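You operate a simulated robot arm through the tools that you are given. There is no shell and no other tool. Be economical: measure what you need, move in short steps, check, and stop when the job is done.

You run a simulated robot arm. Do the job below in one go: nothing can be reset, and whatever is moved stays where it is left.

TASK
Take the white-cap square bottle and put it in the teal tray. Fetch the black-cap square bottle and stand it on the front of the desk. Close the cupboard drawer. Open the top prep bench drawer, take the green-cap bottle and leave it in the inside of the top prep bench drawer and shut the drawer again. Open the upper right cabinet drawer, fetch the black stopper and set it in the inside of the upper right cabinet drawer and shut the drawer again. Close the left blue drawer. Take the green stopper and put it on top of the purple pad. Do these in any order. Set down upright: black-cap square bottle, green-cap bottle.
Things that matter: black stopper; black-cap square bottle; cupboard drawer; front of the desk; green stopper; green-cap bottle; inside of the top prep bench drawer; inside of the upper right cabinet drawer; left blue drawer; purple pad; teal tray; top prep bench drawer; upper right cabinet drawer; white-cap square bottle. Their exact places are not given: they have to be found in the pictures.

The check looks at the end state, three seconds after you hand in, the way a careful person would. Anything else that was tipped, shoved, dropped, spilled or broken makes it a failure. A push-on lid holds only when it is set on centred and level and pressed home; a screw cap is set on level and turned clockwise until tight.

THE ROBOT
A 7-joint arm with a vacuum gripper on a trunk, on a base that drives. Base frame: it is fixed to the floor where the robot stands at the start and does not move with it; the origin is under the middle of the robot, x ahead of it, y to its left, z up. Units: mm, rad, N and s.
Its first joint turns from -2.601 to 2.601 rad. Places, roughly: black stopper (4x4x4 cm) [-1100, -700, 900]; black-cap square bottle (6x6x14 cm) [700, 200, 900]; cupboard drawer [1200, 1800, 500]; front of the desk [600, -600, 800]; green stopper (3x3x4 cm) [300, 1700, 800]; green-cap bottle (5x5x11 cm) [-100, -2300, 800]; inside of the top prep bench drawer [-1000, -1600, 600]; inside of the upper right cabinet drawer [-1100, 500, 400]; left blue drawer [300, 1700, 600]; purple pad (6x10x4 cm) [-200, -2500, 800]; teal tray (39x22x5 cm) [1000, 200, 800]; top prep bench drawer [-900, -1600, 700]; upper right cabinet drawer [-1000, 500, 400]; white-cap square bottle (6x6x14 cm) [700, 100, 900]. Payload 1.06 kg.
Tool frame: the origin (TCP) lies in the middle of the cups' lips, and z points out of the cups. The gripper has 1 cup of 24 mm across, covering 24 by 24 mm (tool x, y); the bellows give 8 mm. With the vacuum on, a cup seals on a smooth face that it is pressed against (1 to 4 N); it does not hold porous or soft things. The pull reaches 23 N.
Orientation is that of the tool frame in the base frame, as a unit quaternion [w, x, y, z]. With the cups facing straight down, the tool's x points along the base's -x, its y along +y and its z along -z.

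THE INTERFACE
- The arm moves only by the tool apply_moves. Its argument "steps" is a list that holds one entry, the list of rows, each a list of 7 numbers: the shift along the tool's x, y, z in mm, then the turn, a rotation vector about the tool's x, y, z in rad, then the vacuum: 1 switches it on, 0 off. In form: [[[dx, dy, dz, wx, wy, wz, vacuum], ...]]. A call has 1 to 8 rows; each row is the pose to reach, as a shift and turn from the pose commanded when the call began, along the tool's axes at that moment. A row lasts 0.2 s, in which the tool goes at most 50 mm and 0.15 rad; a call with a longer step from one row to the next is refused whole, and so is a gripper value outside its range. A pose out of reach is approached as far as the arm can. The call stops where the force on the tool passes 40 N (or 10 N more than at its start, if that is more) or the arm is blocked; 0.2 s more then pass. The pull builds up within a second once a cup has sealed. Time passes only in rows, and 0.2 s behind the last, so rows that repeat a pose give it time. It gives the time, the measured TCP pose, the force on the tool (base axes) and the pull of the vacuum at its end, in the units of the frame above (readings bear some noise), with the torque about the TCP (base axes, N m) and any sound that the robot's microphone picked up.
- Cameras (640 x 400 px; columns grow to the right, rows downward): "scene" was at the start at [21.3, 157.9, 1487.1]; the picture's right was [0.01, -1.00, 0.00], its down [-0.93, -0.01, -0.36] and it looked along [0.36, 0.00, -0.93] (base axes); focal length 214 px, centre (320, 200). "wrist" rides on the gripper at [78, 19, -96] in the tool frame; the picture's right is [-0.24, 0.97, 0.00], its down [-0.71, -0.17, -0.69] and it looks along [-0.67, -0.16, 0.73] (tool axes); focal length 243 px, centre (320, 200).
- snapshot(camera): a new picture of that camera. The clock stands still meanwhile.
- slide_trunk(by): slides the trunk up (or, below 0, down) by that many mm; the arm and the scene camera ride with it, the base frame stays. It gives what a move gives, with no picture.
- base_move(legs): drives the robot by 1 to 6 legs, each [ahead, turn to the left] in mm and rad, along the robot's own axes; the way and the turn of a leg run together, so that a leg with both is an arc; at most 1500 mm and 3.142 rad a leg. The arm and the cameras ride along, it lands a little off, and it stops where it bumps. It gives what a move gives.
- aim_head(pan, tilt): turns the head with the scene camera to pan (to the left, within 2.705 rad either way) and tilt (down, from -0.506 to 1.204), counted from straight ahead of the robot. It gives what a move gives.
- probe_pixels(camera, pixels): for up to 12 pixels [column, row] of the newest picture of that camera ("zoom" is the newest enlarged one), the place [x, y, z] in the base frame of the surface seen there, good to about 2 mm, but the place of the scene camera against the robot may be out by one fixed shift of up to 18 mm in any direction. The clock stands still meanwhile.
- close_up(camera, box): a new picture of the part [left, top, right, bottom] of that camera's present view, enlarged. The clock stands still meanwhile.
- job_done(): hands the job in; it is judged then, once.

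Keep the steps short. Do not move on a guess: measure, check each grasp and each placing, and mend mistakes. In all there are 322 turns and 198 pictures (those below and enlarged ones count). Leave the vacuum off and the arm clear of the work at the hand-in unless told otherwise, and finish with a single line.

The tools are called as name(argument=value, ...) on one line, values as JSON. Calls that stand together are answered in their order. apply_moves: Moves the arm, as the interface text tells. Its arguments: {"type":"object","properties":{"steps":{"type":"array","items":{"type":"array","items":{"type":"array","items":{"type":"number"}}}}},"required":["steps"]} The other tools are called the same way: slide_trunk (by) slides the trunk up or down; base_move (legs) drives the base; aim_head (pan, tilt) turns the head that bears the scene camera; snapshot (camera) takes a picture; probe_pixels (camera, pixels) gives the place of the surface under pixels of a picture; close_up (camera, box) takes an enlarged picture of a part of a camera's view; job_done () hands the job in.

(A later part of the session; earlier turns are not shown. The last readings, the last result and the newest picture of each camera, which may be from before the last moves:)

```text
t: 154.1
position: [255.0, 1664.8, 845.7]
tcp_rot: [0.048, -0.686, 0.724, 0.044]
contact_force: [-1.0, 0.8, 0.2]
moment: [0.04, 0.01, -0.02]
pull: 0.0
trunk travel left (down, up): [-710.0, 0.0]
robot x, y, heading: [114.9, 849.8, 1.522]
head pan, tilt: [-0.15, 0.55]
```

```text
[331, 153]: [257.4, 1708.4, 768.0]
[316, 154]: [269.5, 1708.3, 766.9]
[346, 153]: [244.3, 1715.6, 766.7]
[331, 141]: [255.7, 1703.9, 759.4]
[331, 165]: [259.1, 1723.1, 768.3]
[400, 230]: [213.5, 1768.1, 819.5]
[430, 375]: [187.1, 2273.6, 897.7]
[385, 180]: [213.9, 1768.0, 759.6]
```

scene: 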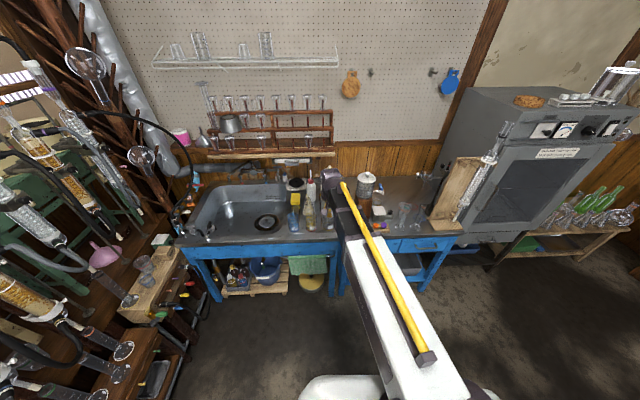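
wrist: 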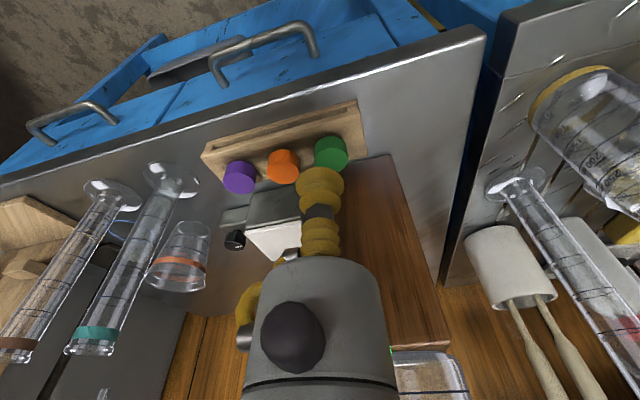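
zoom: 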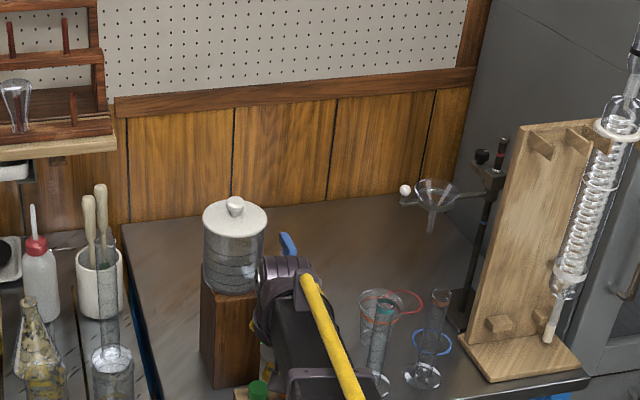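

I descend onto the green cap centre (257,1711) with the vacuum on.

apply_moves(steps=[[[-20.2, 0, 22.8, 0, 0, 0, 0], [-40.4, 0, 45.6, 0, 0, 0, 0], [-37.8, 0, 65.4, 0, 0, 0, 0], [-36.2, 0, 77.3, 0, 0, 0, 1], [-35.6, 0, 81, 0, 0, 0, 1], [-35.4, 0, 83, 0, 0, 0, 1], [-35.3, 0, 84.5, 0, 0, 0, 1], [-35.3, 0, 84.5, 0, 0, 0, 1]]])

snapshot(camera="wrist")

```text
t: 155.9
position: [256.4, 1709.4, 766.8]
tcp_rot: [0.048, -0.687, 0.724, 0.045]
contact_force: [-0.3, 0.1, 0.7]
moment: [-0.03, 0.03, 0.02]
pull: 0.2
trunk travel left (down, up): [-710.0, 0.0]
robot x, y, heading: [116.9, 851.6, 1.516]
head pan, tilt: [-0.15, 0.55]
```

```text
136 pictures are left
```

wrist: 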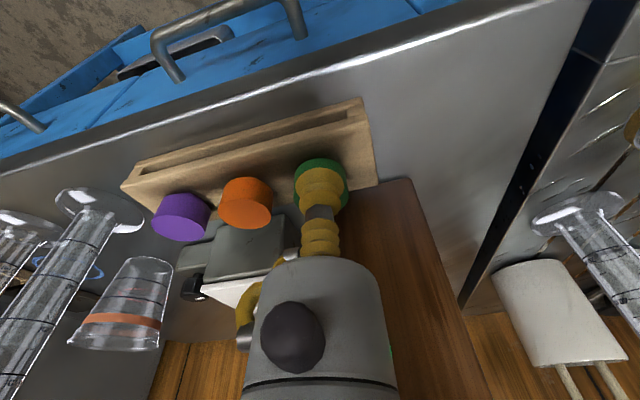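

Light contact, 0.7 N. I press 2–3 mm more to seal.

apply_moves(steps=[[[0.2, 0, 1.5, 0, 0, 0, 1], [0.3, 0, 2.5, 0, 0, 0, 1], [0.4, 0, 3.5, 0, 0, 0, 1], [0.4, 0, 3.5, 0, 0, 0, 1], [0.4, 0, 3.5, 0, 0, 0, 1], [0.4, 0, 3.5, 0, 0, 0, 1]]])

```text
t: 157.3
position: [257.0, 1707.7, 764.0]
tcp_rot: [0.048, -0.686, 0.725, 0.045]
contact_force: [0.2, -0.3, 2.9]
moment: [-0.04, 0.05, 0.01]
pull: 0.0
trunk travel left (down, up): [-710.0, 0.0]
robot x, y, heading: [113.0, 850.2, 1.519]
head pan, tilt: [-0.15, 0.55]
```

No seal, so the lean probably keeps a gap. I take most of the lean out in place, shift 2 mm forward and press, watching the force.

apply_moves(steps=[[[-1, 0, -3, 0, 0.03, 0, 1], [-2, 0, -3, 0, 0.06, 0, 1], [-2.5, 0, -2, 0, 0.09, 0, 1], [-2.5, 0, 0, 0, 0.09, 0, 1], [-2.5, 0, 1, 0, 0.09, 0, 1], [-2.5, 0, 1, 0, 0.09, 0, 1], [-2.5, 0, 1, 0, 0.09, 0, 1]]])

close_up(camera="wrist", box=[260, 130, 380, 220])

```text
t: 158.9
position: [255.4, 1710.2, 763.1]
tcp_rot: [0.016, -0.687, 0.726, 0.013]
contact_force: [-0.9, -1.3, 3.4]
moment: [0.02, 0.01, 0.02]
pull: 0.2
trunk travel left (down, up): [-710.0, 0.0]
robot x, y, heading: [115.1, 849.5, 1.521]
head pan, tilt: [-0.15, 0.55]
```

```text
4.44 times, centred on (320, 175) of wrist
```

zoom: 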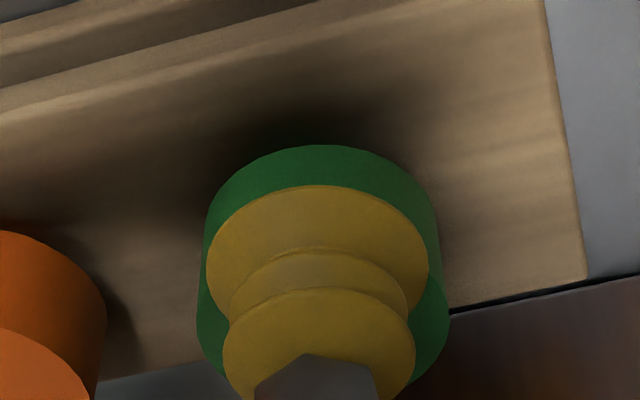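

The cup sits about 2 mm towards the robot and 0.8 mm to one side of the narrow cap. I lift slightly, shift, and press again.

apply_moves(steps=[[[0, 0, -5, 0, 0, 0, 1], [-2.2, 0.9, -5, 0, 0, 0, 1], [-2.2, 0.9, -2, 0, 0, 0, 1], [-2.2, 0.9, 0, 0, 0, 0, 1], [-2.2, 0.9, 0.5, 0, 0, 0, 1], [-2.2, 0.9, 0.5, 0, 0, 0, 1], [-2.2, 0.9, 0.5, 0, 0, 0, 1]]])

close_up(camera="wrist", box=[260, 130, 380, 220])

```text
t: 160.5
position: [256.4, 1712.8, 762.5]
tcp_rot: [0.017, -0.688, 0.726, 0.014]
contact_force: [-0.1, -0.5, 3.2]
moment: [-0.01, 0.01, -0.04]
pull: 0.0
trunk travel left (down, up): [-710.0, 0.0]
robot x, y, heading: [116.1, 849.7, 1.519]
head pan, tilt: [-0.15, 0.55]
```

```text
4.44 times, centred on (320, 175) of wrist
```

zoom: 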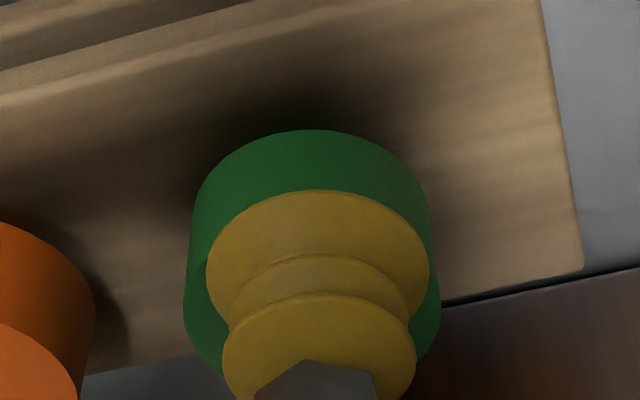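

Now the cap is 1.2 mm ahead of the cup and 0.6 mm off sideways. I fine-tune that, take out the last lean and press.

apply_moves(steps=[[[0, 0, -5, 0, 0.015, 0, 1], [-1.3, -0.7, -5, 0, 0.03, 0, 1], [-1.3, -0.7, -2, 0, 0.03, 0, 1], [-1.3, -0.7, 0, 0, 0.03, 0, 1], [-1.3, -0.7, 1, 0, 0.03, 0, 1], [-1.3, -0.7, 1.5, 0, 0.03, 0, 1], [-1.3, -0.7, 1.5, 0, 0.03, 0, 1]]])

close_up(camera="wrist", box=[260, 130, 380, 220])

```text
t: 162.1
position: [257.1, 1714.4, 761.5]
tcp_rot: [0.005, -0.688, 0.725, 0.004]
contact_force: [-1.2, -1.3, 5.4]
moment: [0.04, -0.06, -0.01]
pull: 0.0
trunk travel left (down, up): [-710.0, 0.0]
robot x, y, heading: [114.9, 847.2, 1.519]
head pan, tilt: [-0.15, 0.55]
```

```text
4.44 times, centred on (320, 175) of wrist
```

zoom: 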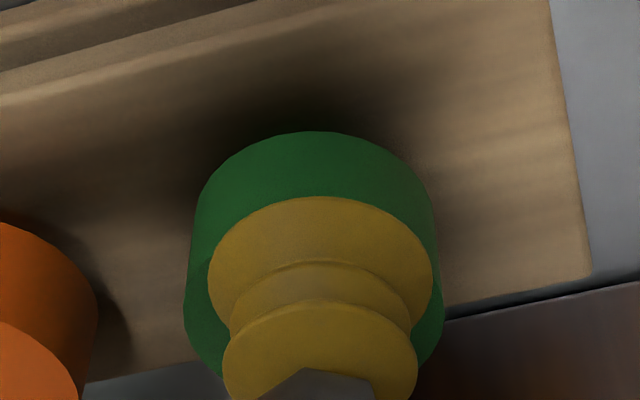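

Still no seal. I lift 25 mm and study the cap's true top circle and surface.

apply_moves(steps=[[[0, 0, -10, 0, 0, 0, 0], [20, 0, -30, 0, 0, 0, 0], [30, 0, -30, 0, 0, 0, 0], [30, 0, -30, 0, 0, 0, 0]]])

close_up(camera="wrist", box=[260, 90, 400, 195])

```text
t: 163.1
position: [254.2, 1683.9, 789.9]
tcp_rot: [0.005, -0.687, 0.726, 0.004]
contact_force: [0.7, 0.4, -0.1]
moment: [0.03, 0.02, 0.01]
pull: 0.2
trunk travel left (down, up): [-710.0, 0.0]
robot x, y, heading: [115.4, 850.2, 1.518]
head pan, tilt: [-0.15, 0.55]
```

```text
3.81 times, centred on (330, 142) of wrist
```

zoom: 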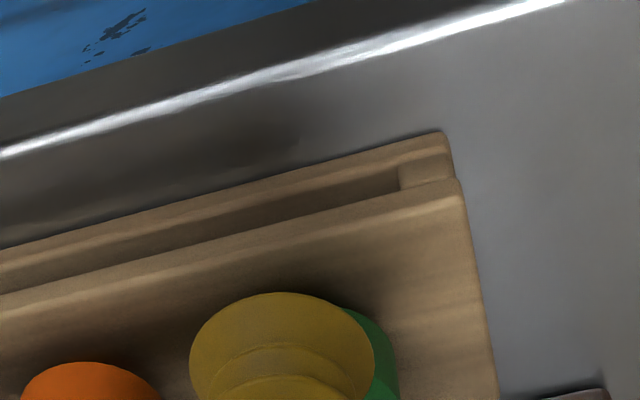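

The cup hides the cap, so I raise another 50 mm.

apply_moves(steps=[[[0, 0, -25, 0, 0, 0, 0], [0, 0, -50, 0, 0, 0, 0], [0, 0, -50, 0, 0, 0, 0]]])

close_up(camera="wrist", box=[280, 110, 380, 185])

probe_pixels(camera="zoom", pixels=[[330, 200], [250, 200], [380, 200], [330, 160], [330, 250], [300, 200], [350, 220]])

```text
t: 163.9
position: [253.7, 1682.2, 841.2]
tcp_rot: [0.005, -0.688, 0.726, 0.003]
contact_force: [-0.8, 0.1, -0.3]
moment: [0.02, -0.01, 0.01]
pull: 0.0
trunk travel left (down, up): [-710.0, 0.0]
robot x, y, heading: [118.1, 849.4, 1.52]
head pan, tilt: [-0.15, 0.55]
```

```text
5.33 times, centred on (330, 148) of wrist
```

zoom: 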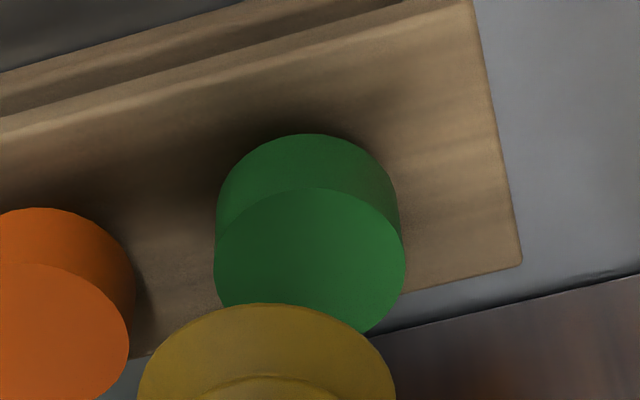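

```text
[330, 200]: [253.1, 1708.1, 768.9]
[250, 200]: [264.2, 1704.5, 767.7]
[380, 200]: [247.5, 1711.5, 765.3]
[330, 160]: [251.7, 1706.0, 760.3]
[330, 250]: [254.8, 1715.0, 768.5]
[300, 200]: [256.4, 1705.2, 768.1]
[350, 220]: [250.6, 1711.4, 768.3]
```

The cap's top circle is 27 mm across, centred near (257.5,1715–1717), so my presses were about 3 mm short. I retry there, pressing in small steps.

apply_moves(steps=[[[-34.2, -1.9, 30, 0, 0, 0, 0], [-34.2, -1.9, 60, 0, 0, 0, 0], [-34.2, -1.9, 70, 0, 0, 0, 1], [-34.2, -1.9, 73, 0, 0, 0, 1], [-34.2, -1.9, 75, 0, 0, 0, 1], [-34.2, -1.9, 76, 0, 0, 0, 1], [-34.2, -1.9, 77, 0, 0, 0, 1], [-34.2, -1.9, 77, 0, 0, 0, 1]]])

close_up(camera="wrist", box=[260, 130, 380, 220])

```text
t: 165.7
position: [257.1, 1717.1, 765.0]
tcp_rot: [0.005, -0.688, 0.726, 0.004]
contact_force: [-0.4, -0.8, 16.1]
moment: [0.02, 0.03, -0.01]
pull: 22.9
trunk travel left (down, up): [-710.0, 0.0]
robot x, y, heading: [116.0, 852.0, 1.522]
head pan, tilt: [-0.15, 0.55]
```

```text
4.44 times, centred on (320, 175) of wrist
```

zoom: 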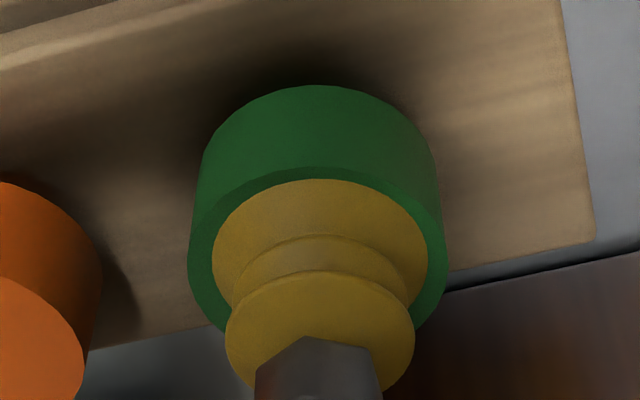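

Sealed. Lesson: aim about 2.5 mm further forward than probed. I lift straight up, leaning away from the dispenser only after clearing the holder.

apply_moves(steps=[[[0, 0, -4, 0, 0, 0, 1], [0, 0, -15, 0, 0, 0, 1], [0, 0, -35, 0, 0, 0, 1], [0, 0, -60, 0, 0, 0, 1], [20, 0, -90, 0, 0, 0, 1], [50, 0, -120, 0, 0, 0, 1], [90, 0, -145, 0, 0, 0, 1], [130, 0, -170, 0, 0, 0, 1]]])

snapshot(camera="wrist")

```text
t: 167.5
position: [250.0, 1584.2, 932.8]
tcp_rot: [0.006, -0.688, 0.726, 0.004]
contact_force: [0.6, 0.3, 0.4]
moment: [0.0, -0.03, -0.02]
pull: 23.6
trunk travel left (down, up): [-710.0, 0.0]
robot x, y, heading: [115.5, 850.5, 1.52]
head pan, tilt: [-0.15, 0.55]
```

```text
129 pictures are left
```

wrist: 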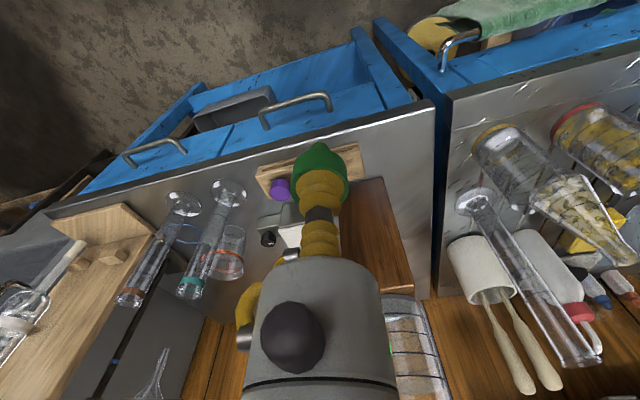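

The stopper is held. I raise it, reverse south out of the aisle, then turn left to face south.

apply_moves(steps=[[[15, 0, -30, 0, 0, 0, 1], [30, 0, -60, 0, 0, 0, 1], [40, 0, -80, 0, 0, 0, 1]]])

base_move(legs=[[0, -0.075], [-1160, 0], [0, 1.65], [0, 1.62]])

aim_head(pan=0.2, tilt=0.55)

snapshot(camera="scene")

```text
t: 168.3
position: [249.4, 1543.0, 1011.9]
tcp_rot: [0.005, -0.687, 0.726, 0.003]
contact_force: [-1.1, 0.5, 0.6]
moment: [0.01, -0.02, 0.02]
pull: 23.2
trunk travel left (down, up): [-710.0, 0.0]
robot x, y, heading: [115.9, 848.8, 1.523]
head pan, tilt: [-0.15, 0.55]
```

```text
t: 182.7
position: [-105.1, -994.4, 1011.6]
tcp_rot: [0.003, 0.697, 0.717, -0.005]
contact_force: [0.3, -0.5, -1.0]
moment: [-0.01, 0.03, 0.0]
pull: 22.8
trunk travel left (down, up): [-710.0, 0.0]
robot x, y, heading: [-29.1, -290.4, -1.533]
head pan, tilt: [-0.15, 0.55]
```

```text
t: 183.5
position: [-106.3, -994.4, 1011.6]
tcp_rot: [0.003, 0.697, 0.717, -0.005]
contact_force: [-0.7, 0.2, 0.2]
moment: [0.01, 0.03, 0.01]
pull: 22.6
trunk travel left (down, up): [-710.0, 0.0]
robot x, y, heading: [-31.5, -294.4, -1.544]
head pan, tilt: [0.201, 0.55]
```

```text
128 pictures are left
```

scene: 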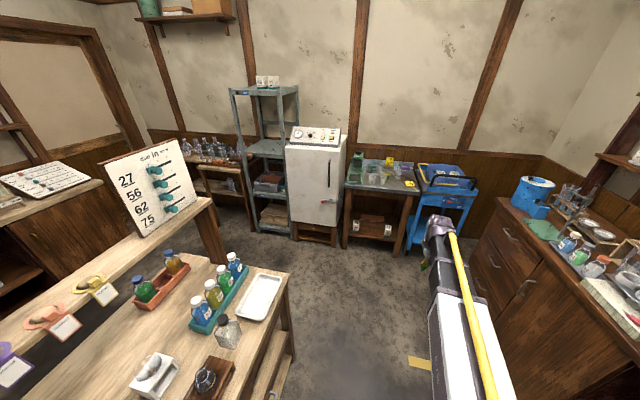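

I see a steel table (380,175) and a blue cart (447,180). A close-up and probes to find the green-cap bottle and purple pad.

close_up(camera="scene", box=[330, 130, 500, 240])

probe_pixels(camera="scene", pixels=[[357, 165], [400, 165], [447, 175], [410, 183], [345, 183], [470, 190], [510, 210], [425, 360], [560, 280]])

```text
3.64 times, centred on (415, 185) of scene
```

zoom: 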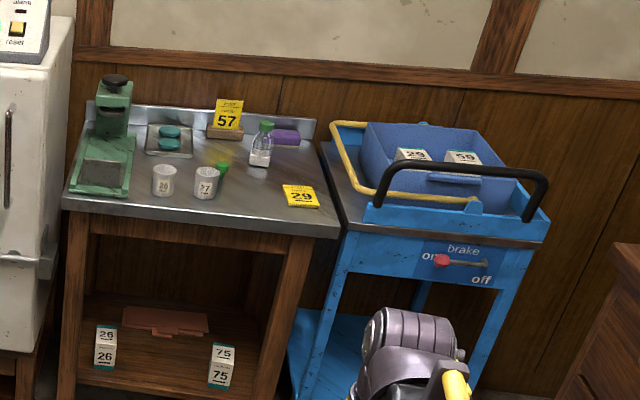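

```text
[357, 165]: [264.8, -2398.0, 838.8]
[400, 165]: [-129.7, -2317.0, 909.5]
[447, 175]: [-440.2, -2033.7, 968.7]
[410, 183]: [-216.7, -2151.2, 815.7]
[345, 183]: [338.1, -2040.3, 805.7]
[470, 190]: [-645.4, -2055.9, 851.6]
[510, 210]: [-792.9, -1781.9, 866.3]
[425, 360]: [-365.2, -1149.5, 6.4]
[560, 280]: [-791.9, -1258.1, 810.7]
```

The table's right part holds the bottle (about (−130,−2317)) with the pad behind it. I drive to roughly (−130,−1540).

base_move(legs=[[0, -0.106], [1240, 0], [0, 0.08]])

snapshot(camera="wrist")

aim_head(pan=0.1, tilt=0.75)

snapshot(camera="scene")

```text
t: 190.7
position: [-242.1, -2215.6, 1012.5]
tcp_rot: [0.003, 0.714, 0.7, -0.004]
contact_force: [0.1, -0.6, -0.6]
moment: [0.01, 0.05, -0.01]
pull: 22.4
trunk travel left (down, up): [-710.0, 0.0]
robot x, y, heading: [-135.5, -1518.9, -1.584]
head pan, tilt: [0.201, 0.55]
```

```text
126 pictures are left
```

wrist: 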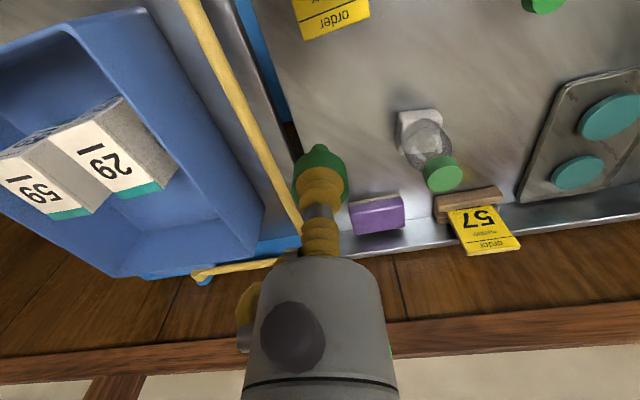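

```text
t: 191.4
position: [-242.5, -2217.1, 1010.7]
tcp_rot: [0.003, 0.713, 0.701, -0.005]
contact_force: [0.4, -0.5, -0.3]
moment: [-0.01, 0.02, 0.01]
pull: 22.6
trunk travel left (down, up): [-710.0, 0.0]
robot x, y, heading: [-131.7, -1514.6, -1.585]
head pan, tilt: [0.099, 0.75]
```

```text
125 pictures are left
```

scene: 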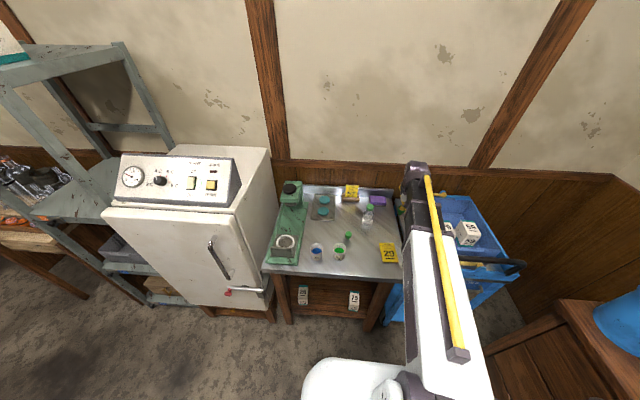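

I probe the pad, the bottle cap and the sign.

close_up(camera="wrist", box=[320, 90, 520, 260])

probe_pixels(camera="wrist", pixels=[[376, 200], [355, 204], [398, 200], [376, 215], [358, 230], [402, 224], [378, 228], [443, 168], [443, 180], [430, 175], [457, 175], [475, 200]])

```text
2.35 times, centred on (420, 175) of wrist
```

zoom: 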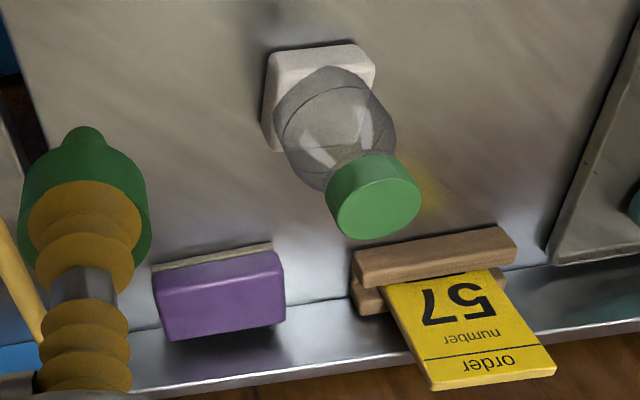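

```text
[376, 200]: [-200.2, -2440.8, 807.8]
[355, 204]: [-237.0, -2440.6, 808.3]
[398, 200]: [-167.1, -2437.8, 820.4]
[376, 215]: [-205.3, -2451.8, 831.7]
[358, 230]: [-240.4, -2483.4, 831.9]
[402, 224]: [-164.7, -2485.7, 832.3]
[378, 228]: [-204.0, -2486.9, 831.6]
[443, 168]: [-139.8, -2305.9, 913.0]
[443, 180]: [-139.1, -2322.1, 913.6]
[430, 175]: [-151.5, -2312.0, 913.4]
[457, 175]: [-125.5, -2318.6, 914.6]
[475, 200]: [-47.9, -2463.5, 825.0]
```

Pad top is at z 832, x −248…−155, y −2440…−2498; centre (−203,−2470). I measure the held stopper's lower end.

probe_pixels(camera="wrist", pixels=[[320, 146], [320, 150], [320, 155], [320, 165]])

apply_moves(steps=[[[-42, 7, 0, 0, 0, 0, 1], [-84, 14, 0, 0, 0, 0, 1], [-126, 21, 0, 0, 0, 0, 1], [-168, 28, 0, 0, 0, 0, 1], [-210, 36, 20, 0, 0, 0, 1], [-251, 43, 40, 0, 0, 0, 1], [-251, 43, 80, 0, 0, 0, 1], [-251, 43, 100, 0, 0, 0, 1]]])

snapshot(camera="wrist")

```text
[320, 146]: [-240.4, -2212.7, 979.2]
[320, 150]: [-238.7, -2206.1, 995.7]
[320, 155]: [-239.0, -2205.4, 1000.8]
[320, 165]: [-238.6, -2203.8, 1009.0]
```

```text
t: 193.2
position: [-205.8, -2471.0, 914.9]
tcp_rot: [0.004, 0.714, 0.7, -0.005]
contact_force: [-0.1, -0.1, -0.9]
moment: [0.01, 0.01, 0.0]
pull: 22.8
trunk travel left (down, up): [-710.0, 0.0]
robot x, y, heading: [-136.6, -1522.4, -1.587]
head pan, tilt: [0.099, 0.75]
```

```text
123 pictures are left
```

wrist: 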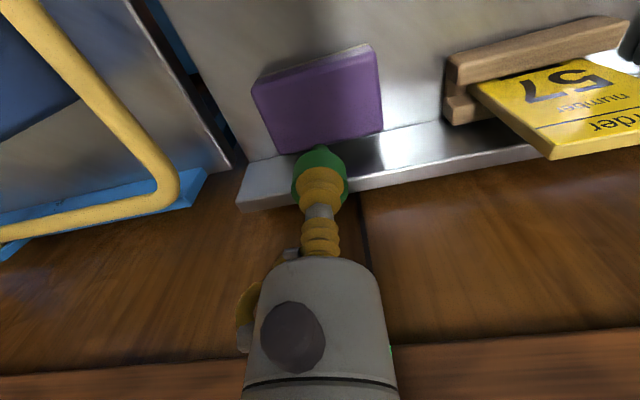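

The bottom is about 36 mm below the cup, so contact is expected near z 869. I lower carefully.

apply_moves(steps=[[[0, 0, 20, 0, 0, 0, 1], [0, 0, 34, 0, 0, 0, 1], [0, 0, 38, 0, 0, 0, 1], [0, 0, 38, 0, 0, 0, 1]]])

close_up(camera="wrist", box=[230, 60, 430, 210])

```text
t: 194.2
position: [-205.1, -2471.8, 876.0]
tcp_rot: [0.004, 0.714, 0.7, -0.005]
contact_force: [-0.3, -1.1, 0.0]
moment: [0.01, -0.03, 0.0]
pull: 23.3
trunk travel left (down, up): [-710.0, 0.0]
robot x, y, heading: [-132.2, -1520.4, -1.584]
head pan, tilt: [0.099, 0.75]
```

```text
2.67 times, centred on (330, 135) of wrist
```

zoom: 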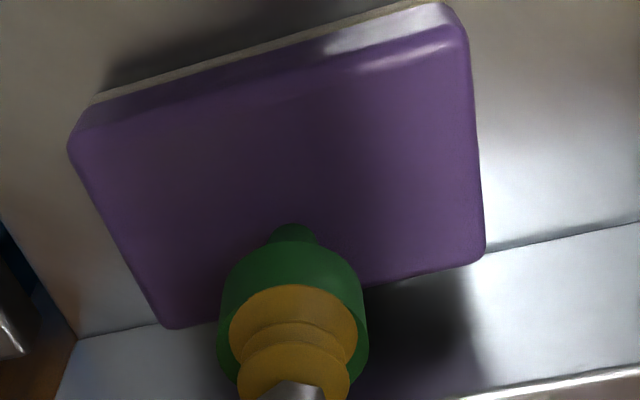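

Well over the pad. I creep down to contact.

apply_moves(steps=[[[0, 0, 3, 0, 0, 0, 1], [0, 0, 5, 0, 0, 0, 1], [0, 0, 7, 0, 0, 0, 1]]])

```text
t: 195.1
position: [-204.9, -2470.7, 870.8]
tcp_rot: [0.004, 0.714, 0.7, -0.005]
contact_force: [1.1, 0.2, 5.6]
moment: [-0.03, -0.05, -0.01]
pull: 22.7
trunk travel left (down, up): [-710.0, 0.0]
robot x, y, heading: [-134.9, -1515.0, -1.583]
head pan, tilt: [0.099, 0.75]
```

Contact. I release, wait, and lift slowly.

apply_moves(steps=[[[0, 0, -1, 0, 0, 0, 0], [0, 0, -2, 0, 0, 0, 0], [0, 0, -2, 0, 0, 0, 0], [0, 0, -2, 0, 0, 0, 0], [0, 0, -5, 0, 0, 0, 0], [0, 0, -15, 0, 0, 0, 0], [0, 0, -50, 0, 0, 0, 0], [0, 0, -90, 0, 0, 0, 0]]])

close_up(camera="wrist", box=[200, 20, 480, 220])

```text
t: 196.8
position: [-201.8, -2469.0, 957.6]
tcp_rot: [0.003, 0.714, 0.7, -0.004]
contact_force: [-0.2, -0.4, 0.4]
moment: [-0.03, 0.03, 0.02]
pull: 0.1
trunk travel left (down, up): [-710.0, 0.0]
robot x, y, heading: [-130.2, -1521.8, -1.585]
head pan, tilt: [0.099, 0.75]
```

```text
2.00 times, centred on (340, 120) of wrist
```

zoom: 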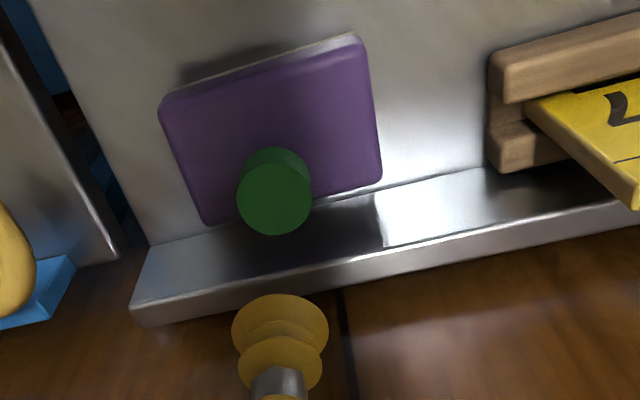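

The green stopper stands on the pad. I retract the arm, then look west at the prep bench drawers.

apply_moves(steps=[[[30, -10, -35, 0, 0, 0, 0], [70, -20, -50, 0, 0, 0, 0], [115, -20, -50, 0, 0, 0, 0], [160, -20, -50, 0, 0, 0, 0], [205, -20, -50, 0, 0, 0, 0], [245, -20, -50, 0, 0, 0, 0]]])

aim_head(pan=-1.5, tilt=0.75)

snapshot(camera="scene")

```text
t: 198.2
position: [-219.2, -2222.5, 1007.0]
tcp_rot: [0.004, 0.713, 0.701, -0.005]
contact_force: [-0.3, 0.1, -0.1]
moment: [-0.02, -0.02, -0.02]
pull: 0.0
trunk travel left (down, up): [-710.0, 0.0]
robot x, y, heading: [-136.7, -1517.1, -1.588]
head pan, tilt: [0.099, 0.75]
```

```text
t: 199.9
position: [-218.8, -2223.4, 1006.3]
tcp_rot: [0.003, 0.713, 0.701, -0.004]
contact_force: [0.9, 0.1, 0.2]
moment: [0.02, -0.02, 0.04]
pull: 0.0
trunk travel left (down, up): [-710.0, 0.0]
robot x, y, heading: [-135.7, -1516.4, -1.585]
head pan, tilt: [-1.499, 0.75]
```

```text
120 pictures are left
```

scene: 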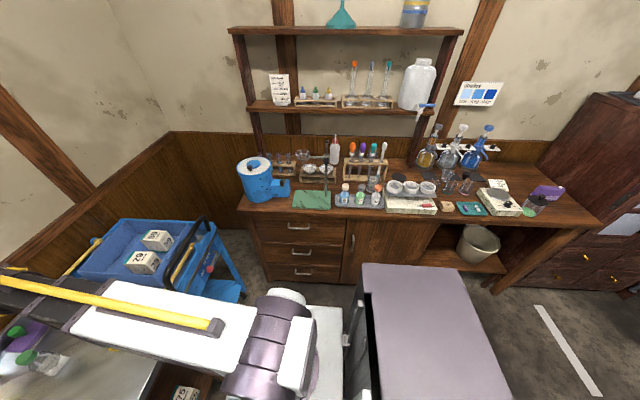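

Three drawers on the left, the top one at about (300,228). I probe it and locate the black stopper too.

close_up(camera="scene", box=[230, 180, 370, 290])

probe_pixels(camera="scene", pixels=[[265, 225], [335, 225], [298, 236], [275, 235], [320, 235], [298, 217], [298, 227], [300, 260], [260, 212], [345, 212]])

close_up(camera="scene", box=[380, 130, 600, 260])

```text
3.64 times, centred on (300, 235) of scene
```

zoom: 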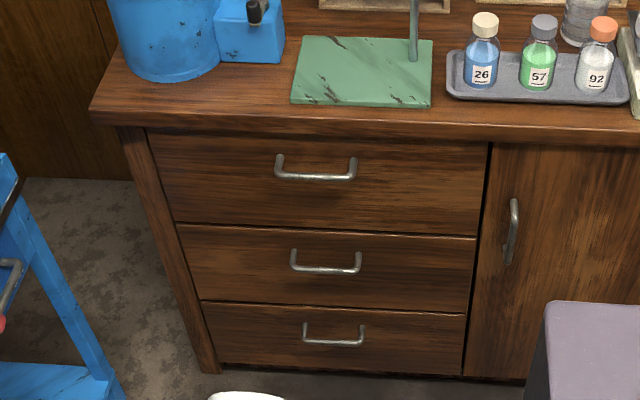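

```text
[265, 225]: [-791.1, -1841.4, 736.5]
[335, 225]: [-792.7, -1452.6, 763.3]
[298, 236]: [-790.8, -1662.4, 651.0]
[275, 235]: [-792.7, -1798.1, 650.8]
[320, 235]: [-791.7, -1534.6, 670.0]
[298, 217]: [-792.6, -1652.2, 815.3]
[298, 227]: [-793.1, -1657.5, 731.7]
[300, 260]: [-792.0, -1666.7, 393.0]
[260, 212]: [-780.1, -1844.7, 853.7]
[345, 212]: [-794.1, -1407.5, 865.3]
```

```text
2.91 times, centred on (490, 195) of scene
```

zoom: 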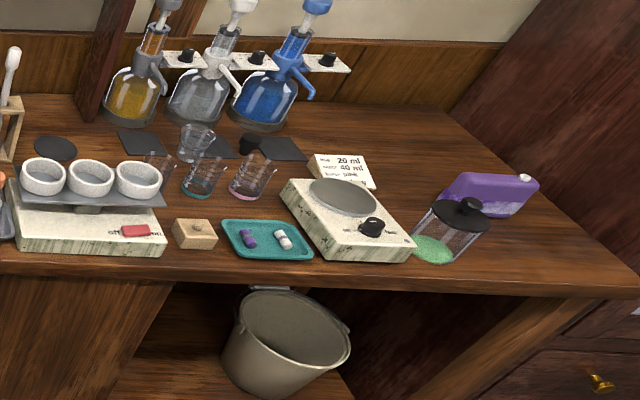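

Top drawer face: y −1850…−1450, z about 620–800, x about −785, handle spanning y −1715…−1590. I plan to hold it by suction right of the handle (y≈−1525) and pull by driving backwards. I raise the arm, then drive to about (70,−1690) facing west.

apply_moves(steps=[[[0, 0, -45, 0, 0, 0, 0], [0, 0, -90, 0, 0, 0, 0], [0, 0, -135, 0, 0, 0, 0], [0, 0, -170, 0, 0, 0, 0]]])

base_move(legs=[[0, -2.26], [-270, 0], [0, 0.7]])

snapshot(camera="wrist")

```text
t: 200.9
position: [-220.9, -2222.8, 1178.4]
tcp_rot: [0.003, 0.714, 0.7, -0.004]
contact_force: [0.0, 0.1, -0.4]
moment: [0.02, -0.02, 0.0]
pull: 0.1
trunk travel left (down, up): [-710.0, 0.0]
robot x, y, heading: [-134.3, -1517.3, -1.587]
head pan, tilt: [-1.499, 0.75]
```

```text
t: 208.3
position: [-406.2, -1133.4, 1177.9]
tcp_rot: [-0.004, 0.928, -0.373, -0.004]
contact_force: [-0.4, 0.1, -0.2]
moment: [0.0, -0.01, 0.0]
pull: 0.1
trunk travel left (down, up): [-710.0, 0.0]
robot x, y, heading: [54.2, -1670.6, 2.371]
head pan, tilt: [-1.499, 0.75]
stopped in leg 2: the robot was blocked; the commanded pose is now the measured one
```

```text
117 pictures are left
```

wrist: 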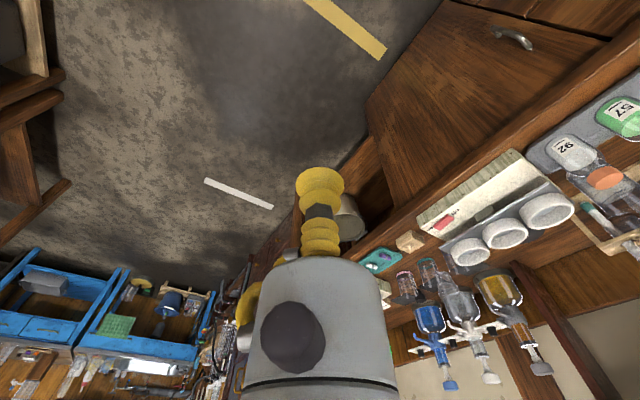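

The base stopped at a bump behind it, so I move forward 40 mm and check the table's items are undisturbed.

base_move(legs=[[40, 0]])

aim_head(pan=2.3, tilt=0.8)

snapshot(camera="scene")

```text
t: 209.2
position: [-435.6, -1104.6, 1178.2]
tcp_rot: [-0.002, 0.928, -0.373, -0.005]
contact_force: [0.3, 0.2, -0.4]
moment: [0.0, 0.01, 0.01]
pull: 0.1
trunk travel left (down, up): [-710.0, 0.0]
robot x, y, heading: [25.8, -1646.3, 2.37]
head pan, tilt: [-1.499, 0.75]
```

```text
t: 212.3
position: [-435.4, -1103.4, 1178.0]
tcp_rot: [-0.002, 0.928, -0.373, -0.004]
contact_force: [0.6, -1.0, 0.7]
moment: [-0.02, -0.01, -0.01]
pull: 0.0
trunk travel left (down, up): [-710.0, 0.0]
robot x, y, heading: [29.0, -1641.9, 2.371]
head pan, tilt: [2.3, 0.799]
```

```text
116 pictures are left
```

scene: 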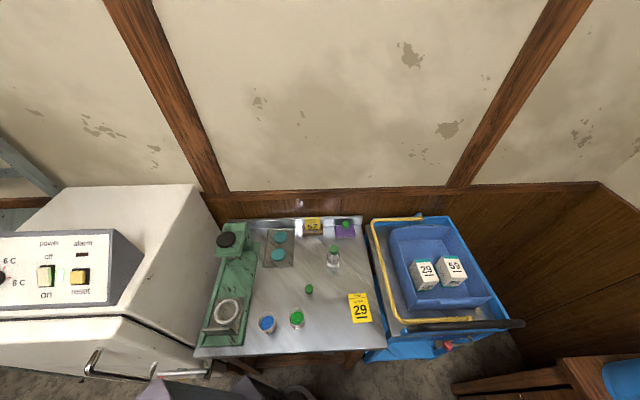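

All standing. I turn to face west.

base_move(legs=[[0, 0.77], [-50, 0]])

apply_moves(steps=[[[-10, 0, 50, 0, 0, 0, 0], [-20, 0, 98, 0, 0, 0, 0], [-30, 0, 146, 0, 0, 0, 0], [-40, 0, 194, 0, 0, 0, 0], [-50, 0, 240, 0, 0, 0, 0]]])

```text
t: 215.2
position: [-630.1, -1578.7, 1178.3]
tcp_rot: [-0.001, 1.0, 0.003, -0.006]
contact_force: [-0.4, -0.3, -0.1]
moment: [-0.01, 0.0, -0.02]
pull: 0.0
trunk travel left (down, up): [-710.0, 0.0]
robot x, y, heading: [77.6, -1642.0, -3.144]
head pan, tilt: [2.3, 0.799]
```

```text
refused: row 1 steps farther than a row can; nothing moved
```

Now I lower and shift the tool to about (−660,−1500,830).

apply_moves(steps=[[[-3, -10, 45, 0, 0, 0, 0], [-6, -20, 90, 0, 0, 0, 0], [-9, -30, 135, 0, 0, 0, 0], [-12, -40, 180, 0, 0, 0, 0], [-15, -50, 225, 0, 0, 0, 0], [-20, -60, 270, 0, 0, 0, 0], [-25, -70, 312, 0, 0, 0, 0], [-30, -80, 350, 0, 0, 0, 0]]])

apply_moves(steps=[[[0, 0, 0, 0, -0.14, 0, 0], [0, 0, 0, 0, -0.28, 0, 0], [0, 0, 0, 0, -0.42, 0, 0], [0, 0, 0, 0, -0.56, 0, 0], [0, 0, 0, 0, -0.7, 0, 0], [0, 0, 0, 0, -0.84, 0, 0], [0, 0, 0, 0, -0.98, 0, 0], [0, 0, 0, 0, -1.12, 0, 0]]])

apply_moves(steps=[[[0, 0, 0, 0, -0.14, 0, 0], [0, 0, 0, 0, -0.28, 0, 0], [0, 0, 0, 0, -0.42, 0, 0], [0, 0, 0, 0, -0.451, 0, 0]]])

slide_trunk(by=-110)

snapshot(camera="wrist")

```text
t: 217.0
position: [-665.6, -1498.7, 829.9]
tcp_rot: [0.0, 1.0, 0.003, -0.005]
contact_force: [-0.5, 0.4, -0.5]
moment: [-0.01, -0.03, 0.01]
pull: 0.0
trunk travel left (down, up): [-710.0, 0.0]
robot x, y, heading: [78.1, -1641.0, -3.145]
head pan, tilt: [2.3, 0.799]
```

```text
t: 218.8
position: [-663.5, -1499.1, 825.3]
tcp_rot: [-0.01, 0.849, 0.023, -0.528]
contact_force: [-0.3, 0.9, 1.6]
moment: [-0.04, -0.1, -0.04]
pull: 0.0
trunk travel left (down, up): [-710.0, 0.0]
robot x, y, heading: [74.4, -1641.5, -3.145]
head pan, tilt: [2.3, 0.799]
```

```text
t: 219.8
position: [-664.6, -1497.9, 827.8]
tcp_rot: [-0.001, -0.703, -0.002, 0.711]
contact_force: [0.8, 0.4, 0.2]
moment: [0.0, 0.01, -0.03]
pull: 0.0
trunk travel left (down, up): [-710.0, 0.0]
robot x, y, heading: [73.2, -1645.0, -3.138]
head pan, tilt: [2.3, 0.799]
```

```text
t: 221.2
position: [-664.5, -1498.7, 717.6]
tcp_rot: [-0.001, -0.704, -0.003, 0.71]
contact_force: [0.3, -0.7, -0.1]
moment: [0.0, 0.01, -0.01]
pull: 0.0
trunk travel left (down, up): [-600.0, 110.0]
robot x, y, heading: [74.9, -1643.8, -3.144]
head pan, tilt: [2.3, 0.799]
```

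```text
115 pictures are left
```

wrist: 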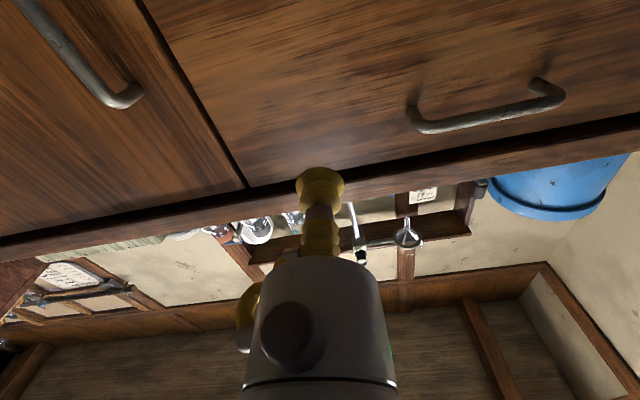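

Horizontal and in front. I probe the drawer face, its edge and the handle.

probe_pixels(camera="wrist", pixels=[[300, 130], [260, 170], [240, 185], [350, 60], [330, 150], [400, 140], [450, 122], [560, 90], [400, 170], [480, 60]])

```text
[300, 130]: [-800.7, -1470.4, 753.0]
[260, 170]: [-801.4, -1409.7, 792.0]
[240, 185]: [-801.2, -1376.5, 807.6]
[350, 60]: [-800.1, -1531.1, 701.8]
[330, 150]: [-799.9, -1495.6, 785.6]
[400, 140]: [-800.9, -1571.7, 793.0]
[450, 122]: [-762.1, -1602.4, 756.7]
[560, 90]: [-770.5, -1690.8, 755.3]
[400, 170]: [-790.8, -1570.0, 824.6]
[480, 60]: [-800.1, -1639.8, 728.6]
```

Face at x=−800.5. I advance and press with the vacuum on.

apply_moves(steps=[[[0, 0, 45, 0, 0, 0, 0], [0, 0, 90, 0, 0, 0, 0], [0, 0, 125, 0, 0, 0, 1], [0, 0, 133, 0, 0, 0, 1], [0, 0, 136, 0, 0, 0, 1], [0, 0, 138, 0, 0, 0, 1], [0, 0, 139, 0, 0, 0, 1], [0, 0, 139, 0, 0, 0, 1]]])

```text
t: 223.1
position: [-802.9, -1499.7, 720.5]
tcp_rot: [-0.002, -0.704, -0.004, 0.711]
contact_force: [11.8, -2.7, -3.9]
moment: [-0.08, -0.06, -0.11]
pull: 22.9
trunk travel left (down, up): [-600.0, 110.0]
robot x, y, heading: [80.9, -1647.8, -3.141]
head pan, tilt: [2.3, 0.799]
```

Sealed at 22.9. I pull gently with the arm.

apply_moves(steps=[[[0, 0, -4, 0, 0, 0, 1], [0, 0, -10, 0, 0, 0, 1], [0, 0, -18, 0, 0, 0, 1], [0, 0, -28, 0, 0, 0, 1], [0, 0, -38, 0, 0, 0, 1], [0, 0, -48, 0, 0, 0, 1], [0, 0, -58, 0, 0, 0, 1], [0, 0, -68, 0, 0, 0, 1]]])

snapshot(camera="wrist")

```text
t: 224.8
position: [-734.6, -1499.9, 720.6]
tcp_rot: [-0.001, -0.703, -0.003, 0.711]
contact_force: [0.9, -5.5, 7.0]
moment: [-0.04, -0.06, -0.07]
pull: 23.1
trunk travel left (down, up): [-600.0, 110.0]
robot x, y, heading: [77.2, -1644.6, -3.14]
head pan, tilt: [2.3, 0.799]
```

```text
114 pictures are left
```

wrist: 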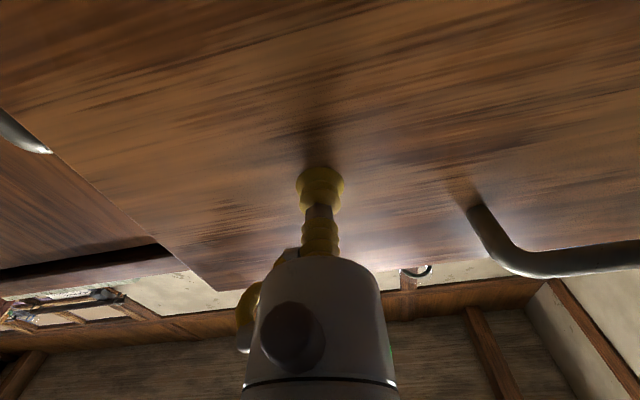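

The drawer follows. I pull further with the arm, then by driving back slowly.

apply_moves(steps=[[[0, 0, -9, 0, 0, 0, 1], [0, 0, -18, 0, 0, 0, 1], [0, 0, -27, 0, 0, 0, 1], [0, 0, -36, 0, 0, 0, 1], [0, 0, -45, 0, 0, 0, 1], [0, 0, -54, 0, 0, 0, 1]]])

base_move(legs=[[-40, 0]])

snapshot(camera="wrist")

```text
t: 226.2
position: [-681.5, -1500.0, 719.5]
tcp_rot: [-0.002, -0.704, -0.004, 0.71]
contact_force: [0.4, -3.5, 4.7]
moment: [-0.02, -0.04, -0.1]
pull: 22.6
trunk travel left (down, up): [-600.0, 110.0]
robot x, y, heading: [75.8, -1645.0, -3.139]
head pan, tilt: [2.3, 0.799]
```

```text
t: 227.1
position: [-642.3, -1499.5, 718.6]
tcp_rot: [-0.001, -0.705, -0.003, 0.71]
contact_force: [0.5, -1.8, -6.6]
moment: [-0.02, -0.01, -0.07]
pull: 23.1
trunk travel left (down, up): [-600.0, 110.0]
robot x, y, heading: [116.1, -1643.2, -3.14]
head pan, tilt: [2.3, 0.799]
```

```text
113 pictures are left
```

wrist: 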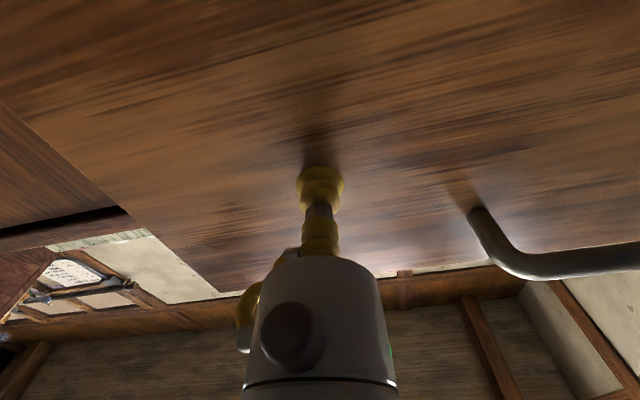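

Base pulling works too. I take another 90 mm.

base_move(legs=[[-45, 0], [-45, 0]])

aim_head(pan=0.3, tilt=0.85)

snapshot(camera="scene")

```text
t: 228.5
position: [-550.5, -1499.8, 716.6]
tcp_rot: [-0.002, -0.704, -0.004, 0.71]
contact_force: [0.7, -1.4, -7.4]
moment: [0.03, 0.05, -0.02]
pull: 22.8
trunk travel left (down, up): [-600.0, 110.0]
robot x, y, heading: [209.3, -1643.4, -3.141]
head pan, tilt: [2.3, 0.799]
```

```text
t: 230.5
position: [-550.9, -1499.3, 717.1]
tcp_rot: [-0.001, -0.704, -0.003, 0.71]
contact_force: [-0.9, -0.9, -5.6]
moment: [-0.04, 0.05, -0.06]
pull: 22.9
trunk travel left (down, up): [-600.0, 110.0]
robot x, y, heading: [208.6, -1647.1, -3.141]
head pan, tilt: [0.3, 0.85]
```

```text
112 pictures are left
```

scene: 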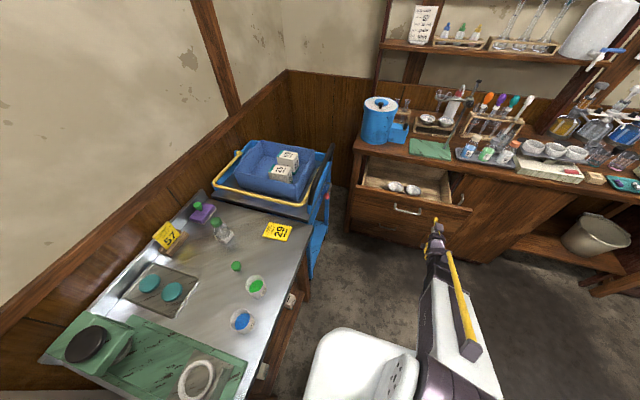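

Open by 250 mm, with two scoops inside. I release and look into the drawer.

apply_moves(steps=[[[0, 0, 0, 0, 0, 0, 0], [0, 0, 0, 0, 0, 0, 0], [0, 0, -1, 0, 0, 0, 0], [0, 0, -4, 0, 0, 0, 0]]])

base_move(legs=[[-60, 0]])

close_up(camera="scene", box=[340, 130, 500, 250])

probe_pixels(camera="zoom", pixels=[[150, 170], [200, 130], [250, 200], [350, 220], [400, 180], [230, 155], [380, 230], [100, 130], [300, 260], [180, 90]])

```text
t: 231.5
position: [-546.8, -1498.4, 717.6]
tcp_rot: [0.0, -0.703, -0.003, 0.711]
contact_force: [-0.2, -0.6, 0.4]
moment: [0.0, 0.0, 0.01]
pull: 0.1
trunk travel left (down, up): [-600.0, 110.0]
robot x, y, heading: [208.8, -1648.5, -3.141]
head pan, tilt: [0.3, 0.85]
```

```text
t: 232.4
position: [-485.8, -1499.2, 717.7]
tcp_rot: [-0.002, -0.704, -0.004, 0.71]
contact_force: [-0.2, 0.1, 0.8]
moment: [0.01, 0.04, 0.0]
pull: 0.1
trunk travel left (down, up): [-600.0, 110.0]
robot x, y, heading: [267.2, -1645.2, -3.141]
head pan, tilt: [0.3, 0.85]
```

```text
3.33 times, centred on (420, 190) of scene
```

zoom: 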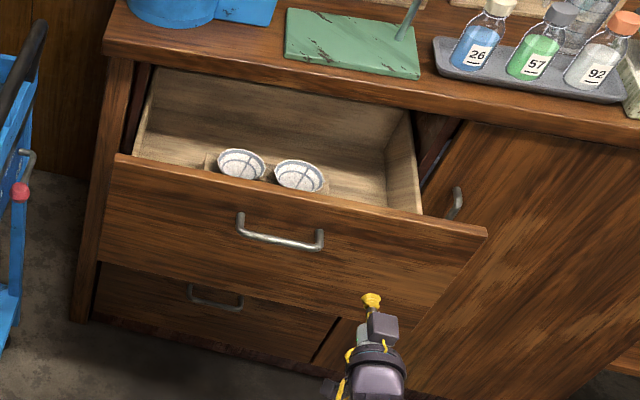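

```text
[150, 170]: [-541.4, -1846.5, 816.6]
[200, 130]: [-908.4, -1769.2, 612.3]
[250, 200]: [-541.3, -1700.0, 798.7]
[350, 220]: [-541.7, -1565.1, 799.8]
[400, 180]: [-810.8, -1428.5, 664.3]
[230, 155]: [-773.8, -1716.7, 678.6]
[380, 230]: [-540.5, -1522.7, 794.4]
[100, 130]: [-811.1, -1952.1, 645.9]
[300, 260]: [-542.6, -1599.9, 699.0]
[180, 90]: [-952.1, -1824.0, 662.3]
```

The drawer floor is at z≈612 with free space at y −1600…−1440. Now I fetch the bottle: raise, tool back to down, high.

slide_trunk(by=110)

apply_moves(steps=[[[-20, 0, 0, 0, 0.145, 0, 0], [-45, 0, 0, 0, 0.29, 0, 0], [-70, 0, 0, 0, 0.435, 0, 0], [-95, 0, 0, 0, 0.58, 0, 0], [-120, 0, 0, 0, 0.725, 0, 0], [-145, 0, 0, 0, 0.87, 0, 0], [-170, 0, 0, 0, 1.015, 0, 0], [-195, 0, 0, 0, 1.16, 0, 0]]])

apply_moves(steps=[[[0, 0, 0, 0, 0.14, 0, 0], [0, 0, 0, 0, 0.28, 0, 0], [0, 0, 0, 0, 0.411, 0, 0]]])

```text
t: 233.8
position: [-487.3, -1499.3, 828.4]
tcp_rot: [-0.002, -0.704, -0.004, 0.71]
contact_force: [-0.5, -0.2, 0.7]
moment: [0.0, -0.01, -0.02]
pull: 0.1
trunk travel left (down, up): [-710.0, 0.0]
robot x, y, heading: [267.5, -1646.9, -3.139]
head pan, tilt: [0.3, 0.85]
```

```text
t: 235.7
position: [-484.6, -1499.4, 1022.9]
tcp_rot: [-0.001, 0.978, 0.003, -0.207]
contact_force: [-0.2, 0.1, 0.0]
moment: [0.0, 0.0, 0.01]
pull: 0.1
trunk travel left (down, up): [-710.0, 0.0]
robot x, y, heading: [268.6, -1646.2, -3.14]
head pan, tilt: [0.3, 0.85]
```

```text
t: 236.4
position: [-485.3, -1499.2, 1022.4]
tcp_rot: [-0.001, 1.0, 0.004, -0.004]
contact_force: [-0.1, 0.5, 0.4]
moment: [0.02, 0.01, 0.02]
pull: 0.1
trunk travel left (down, up): [-710.0, 0.0]
robot x, y, heading: [266.3, -1644.3, -3.138]
head pan, tilt: [0.3, 0.85]
```

Tool down. I lift to 1150 and drive to about (−60,−1500) facing south.

apply_moves(steps=[[[10, 0, -45, 0, 0, 0, 0], [20, 0, -90, 0, 0, 0, 0], [30, 0, -130, 0, 0, 0, 0]]])

base_move(legs=[[0, -0.417], [355, 0], [0, 1.99]])

snapshot(camera="wrist")

```text
t: 237.2
position: [-451.6, -1500.1, 1152.7]
tcp_rot: [-0.002, 1.0, 0.003, -0.004]
contact_force: [0.3, -0.3, 1.0]
moment: [-0.02, -0.02, 0.0]
pull: 0.1
trunk travel left (down, up): [-710.0, 0.0]
robot x, y, heading: [265.3, -1641.2, -3.143]
head pan, tilt: [0.3, 0.85]
```

```text
t: 245.6
position: [-198.4, -2215.7, 1152.3]
tcp_rot: [0.002, 0.701, 0.713, -0.003]
contact_force: [-0.2, 0.3, -0.4]
moment: [-0.01, 0.0, 0.03]
pull: 0.1
trunk travel left (down, up): [-710.0, 0.0]
robot x, y, heading: [-56.5, -1495.5, -1.563]
head pan, tilt: [0.3, 0.85]
```

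```text
110 pictures are left
```

wrist: 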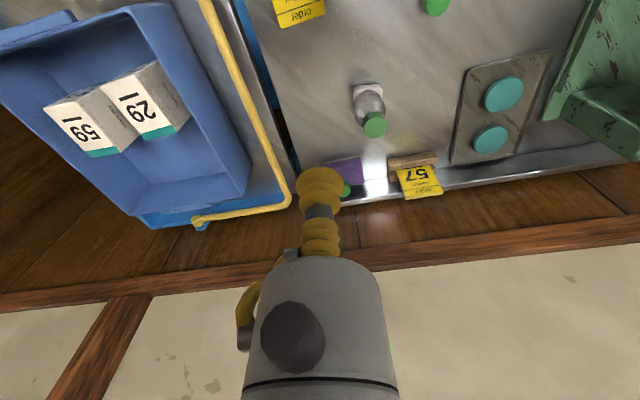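

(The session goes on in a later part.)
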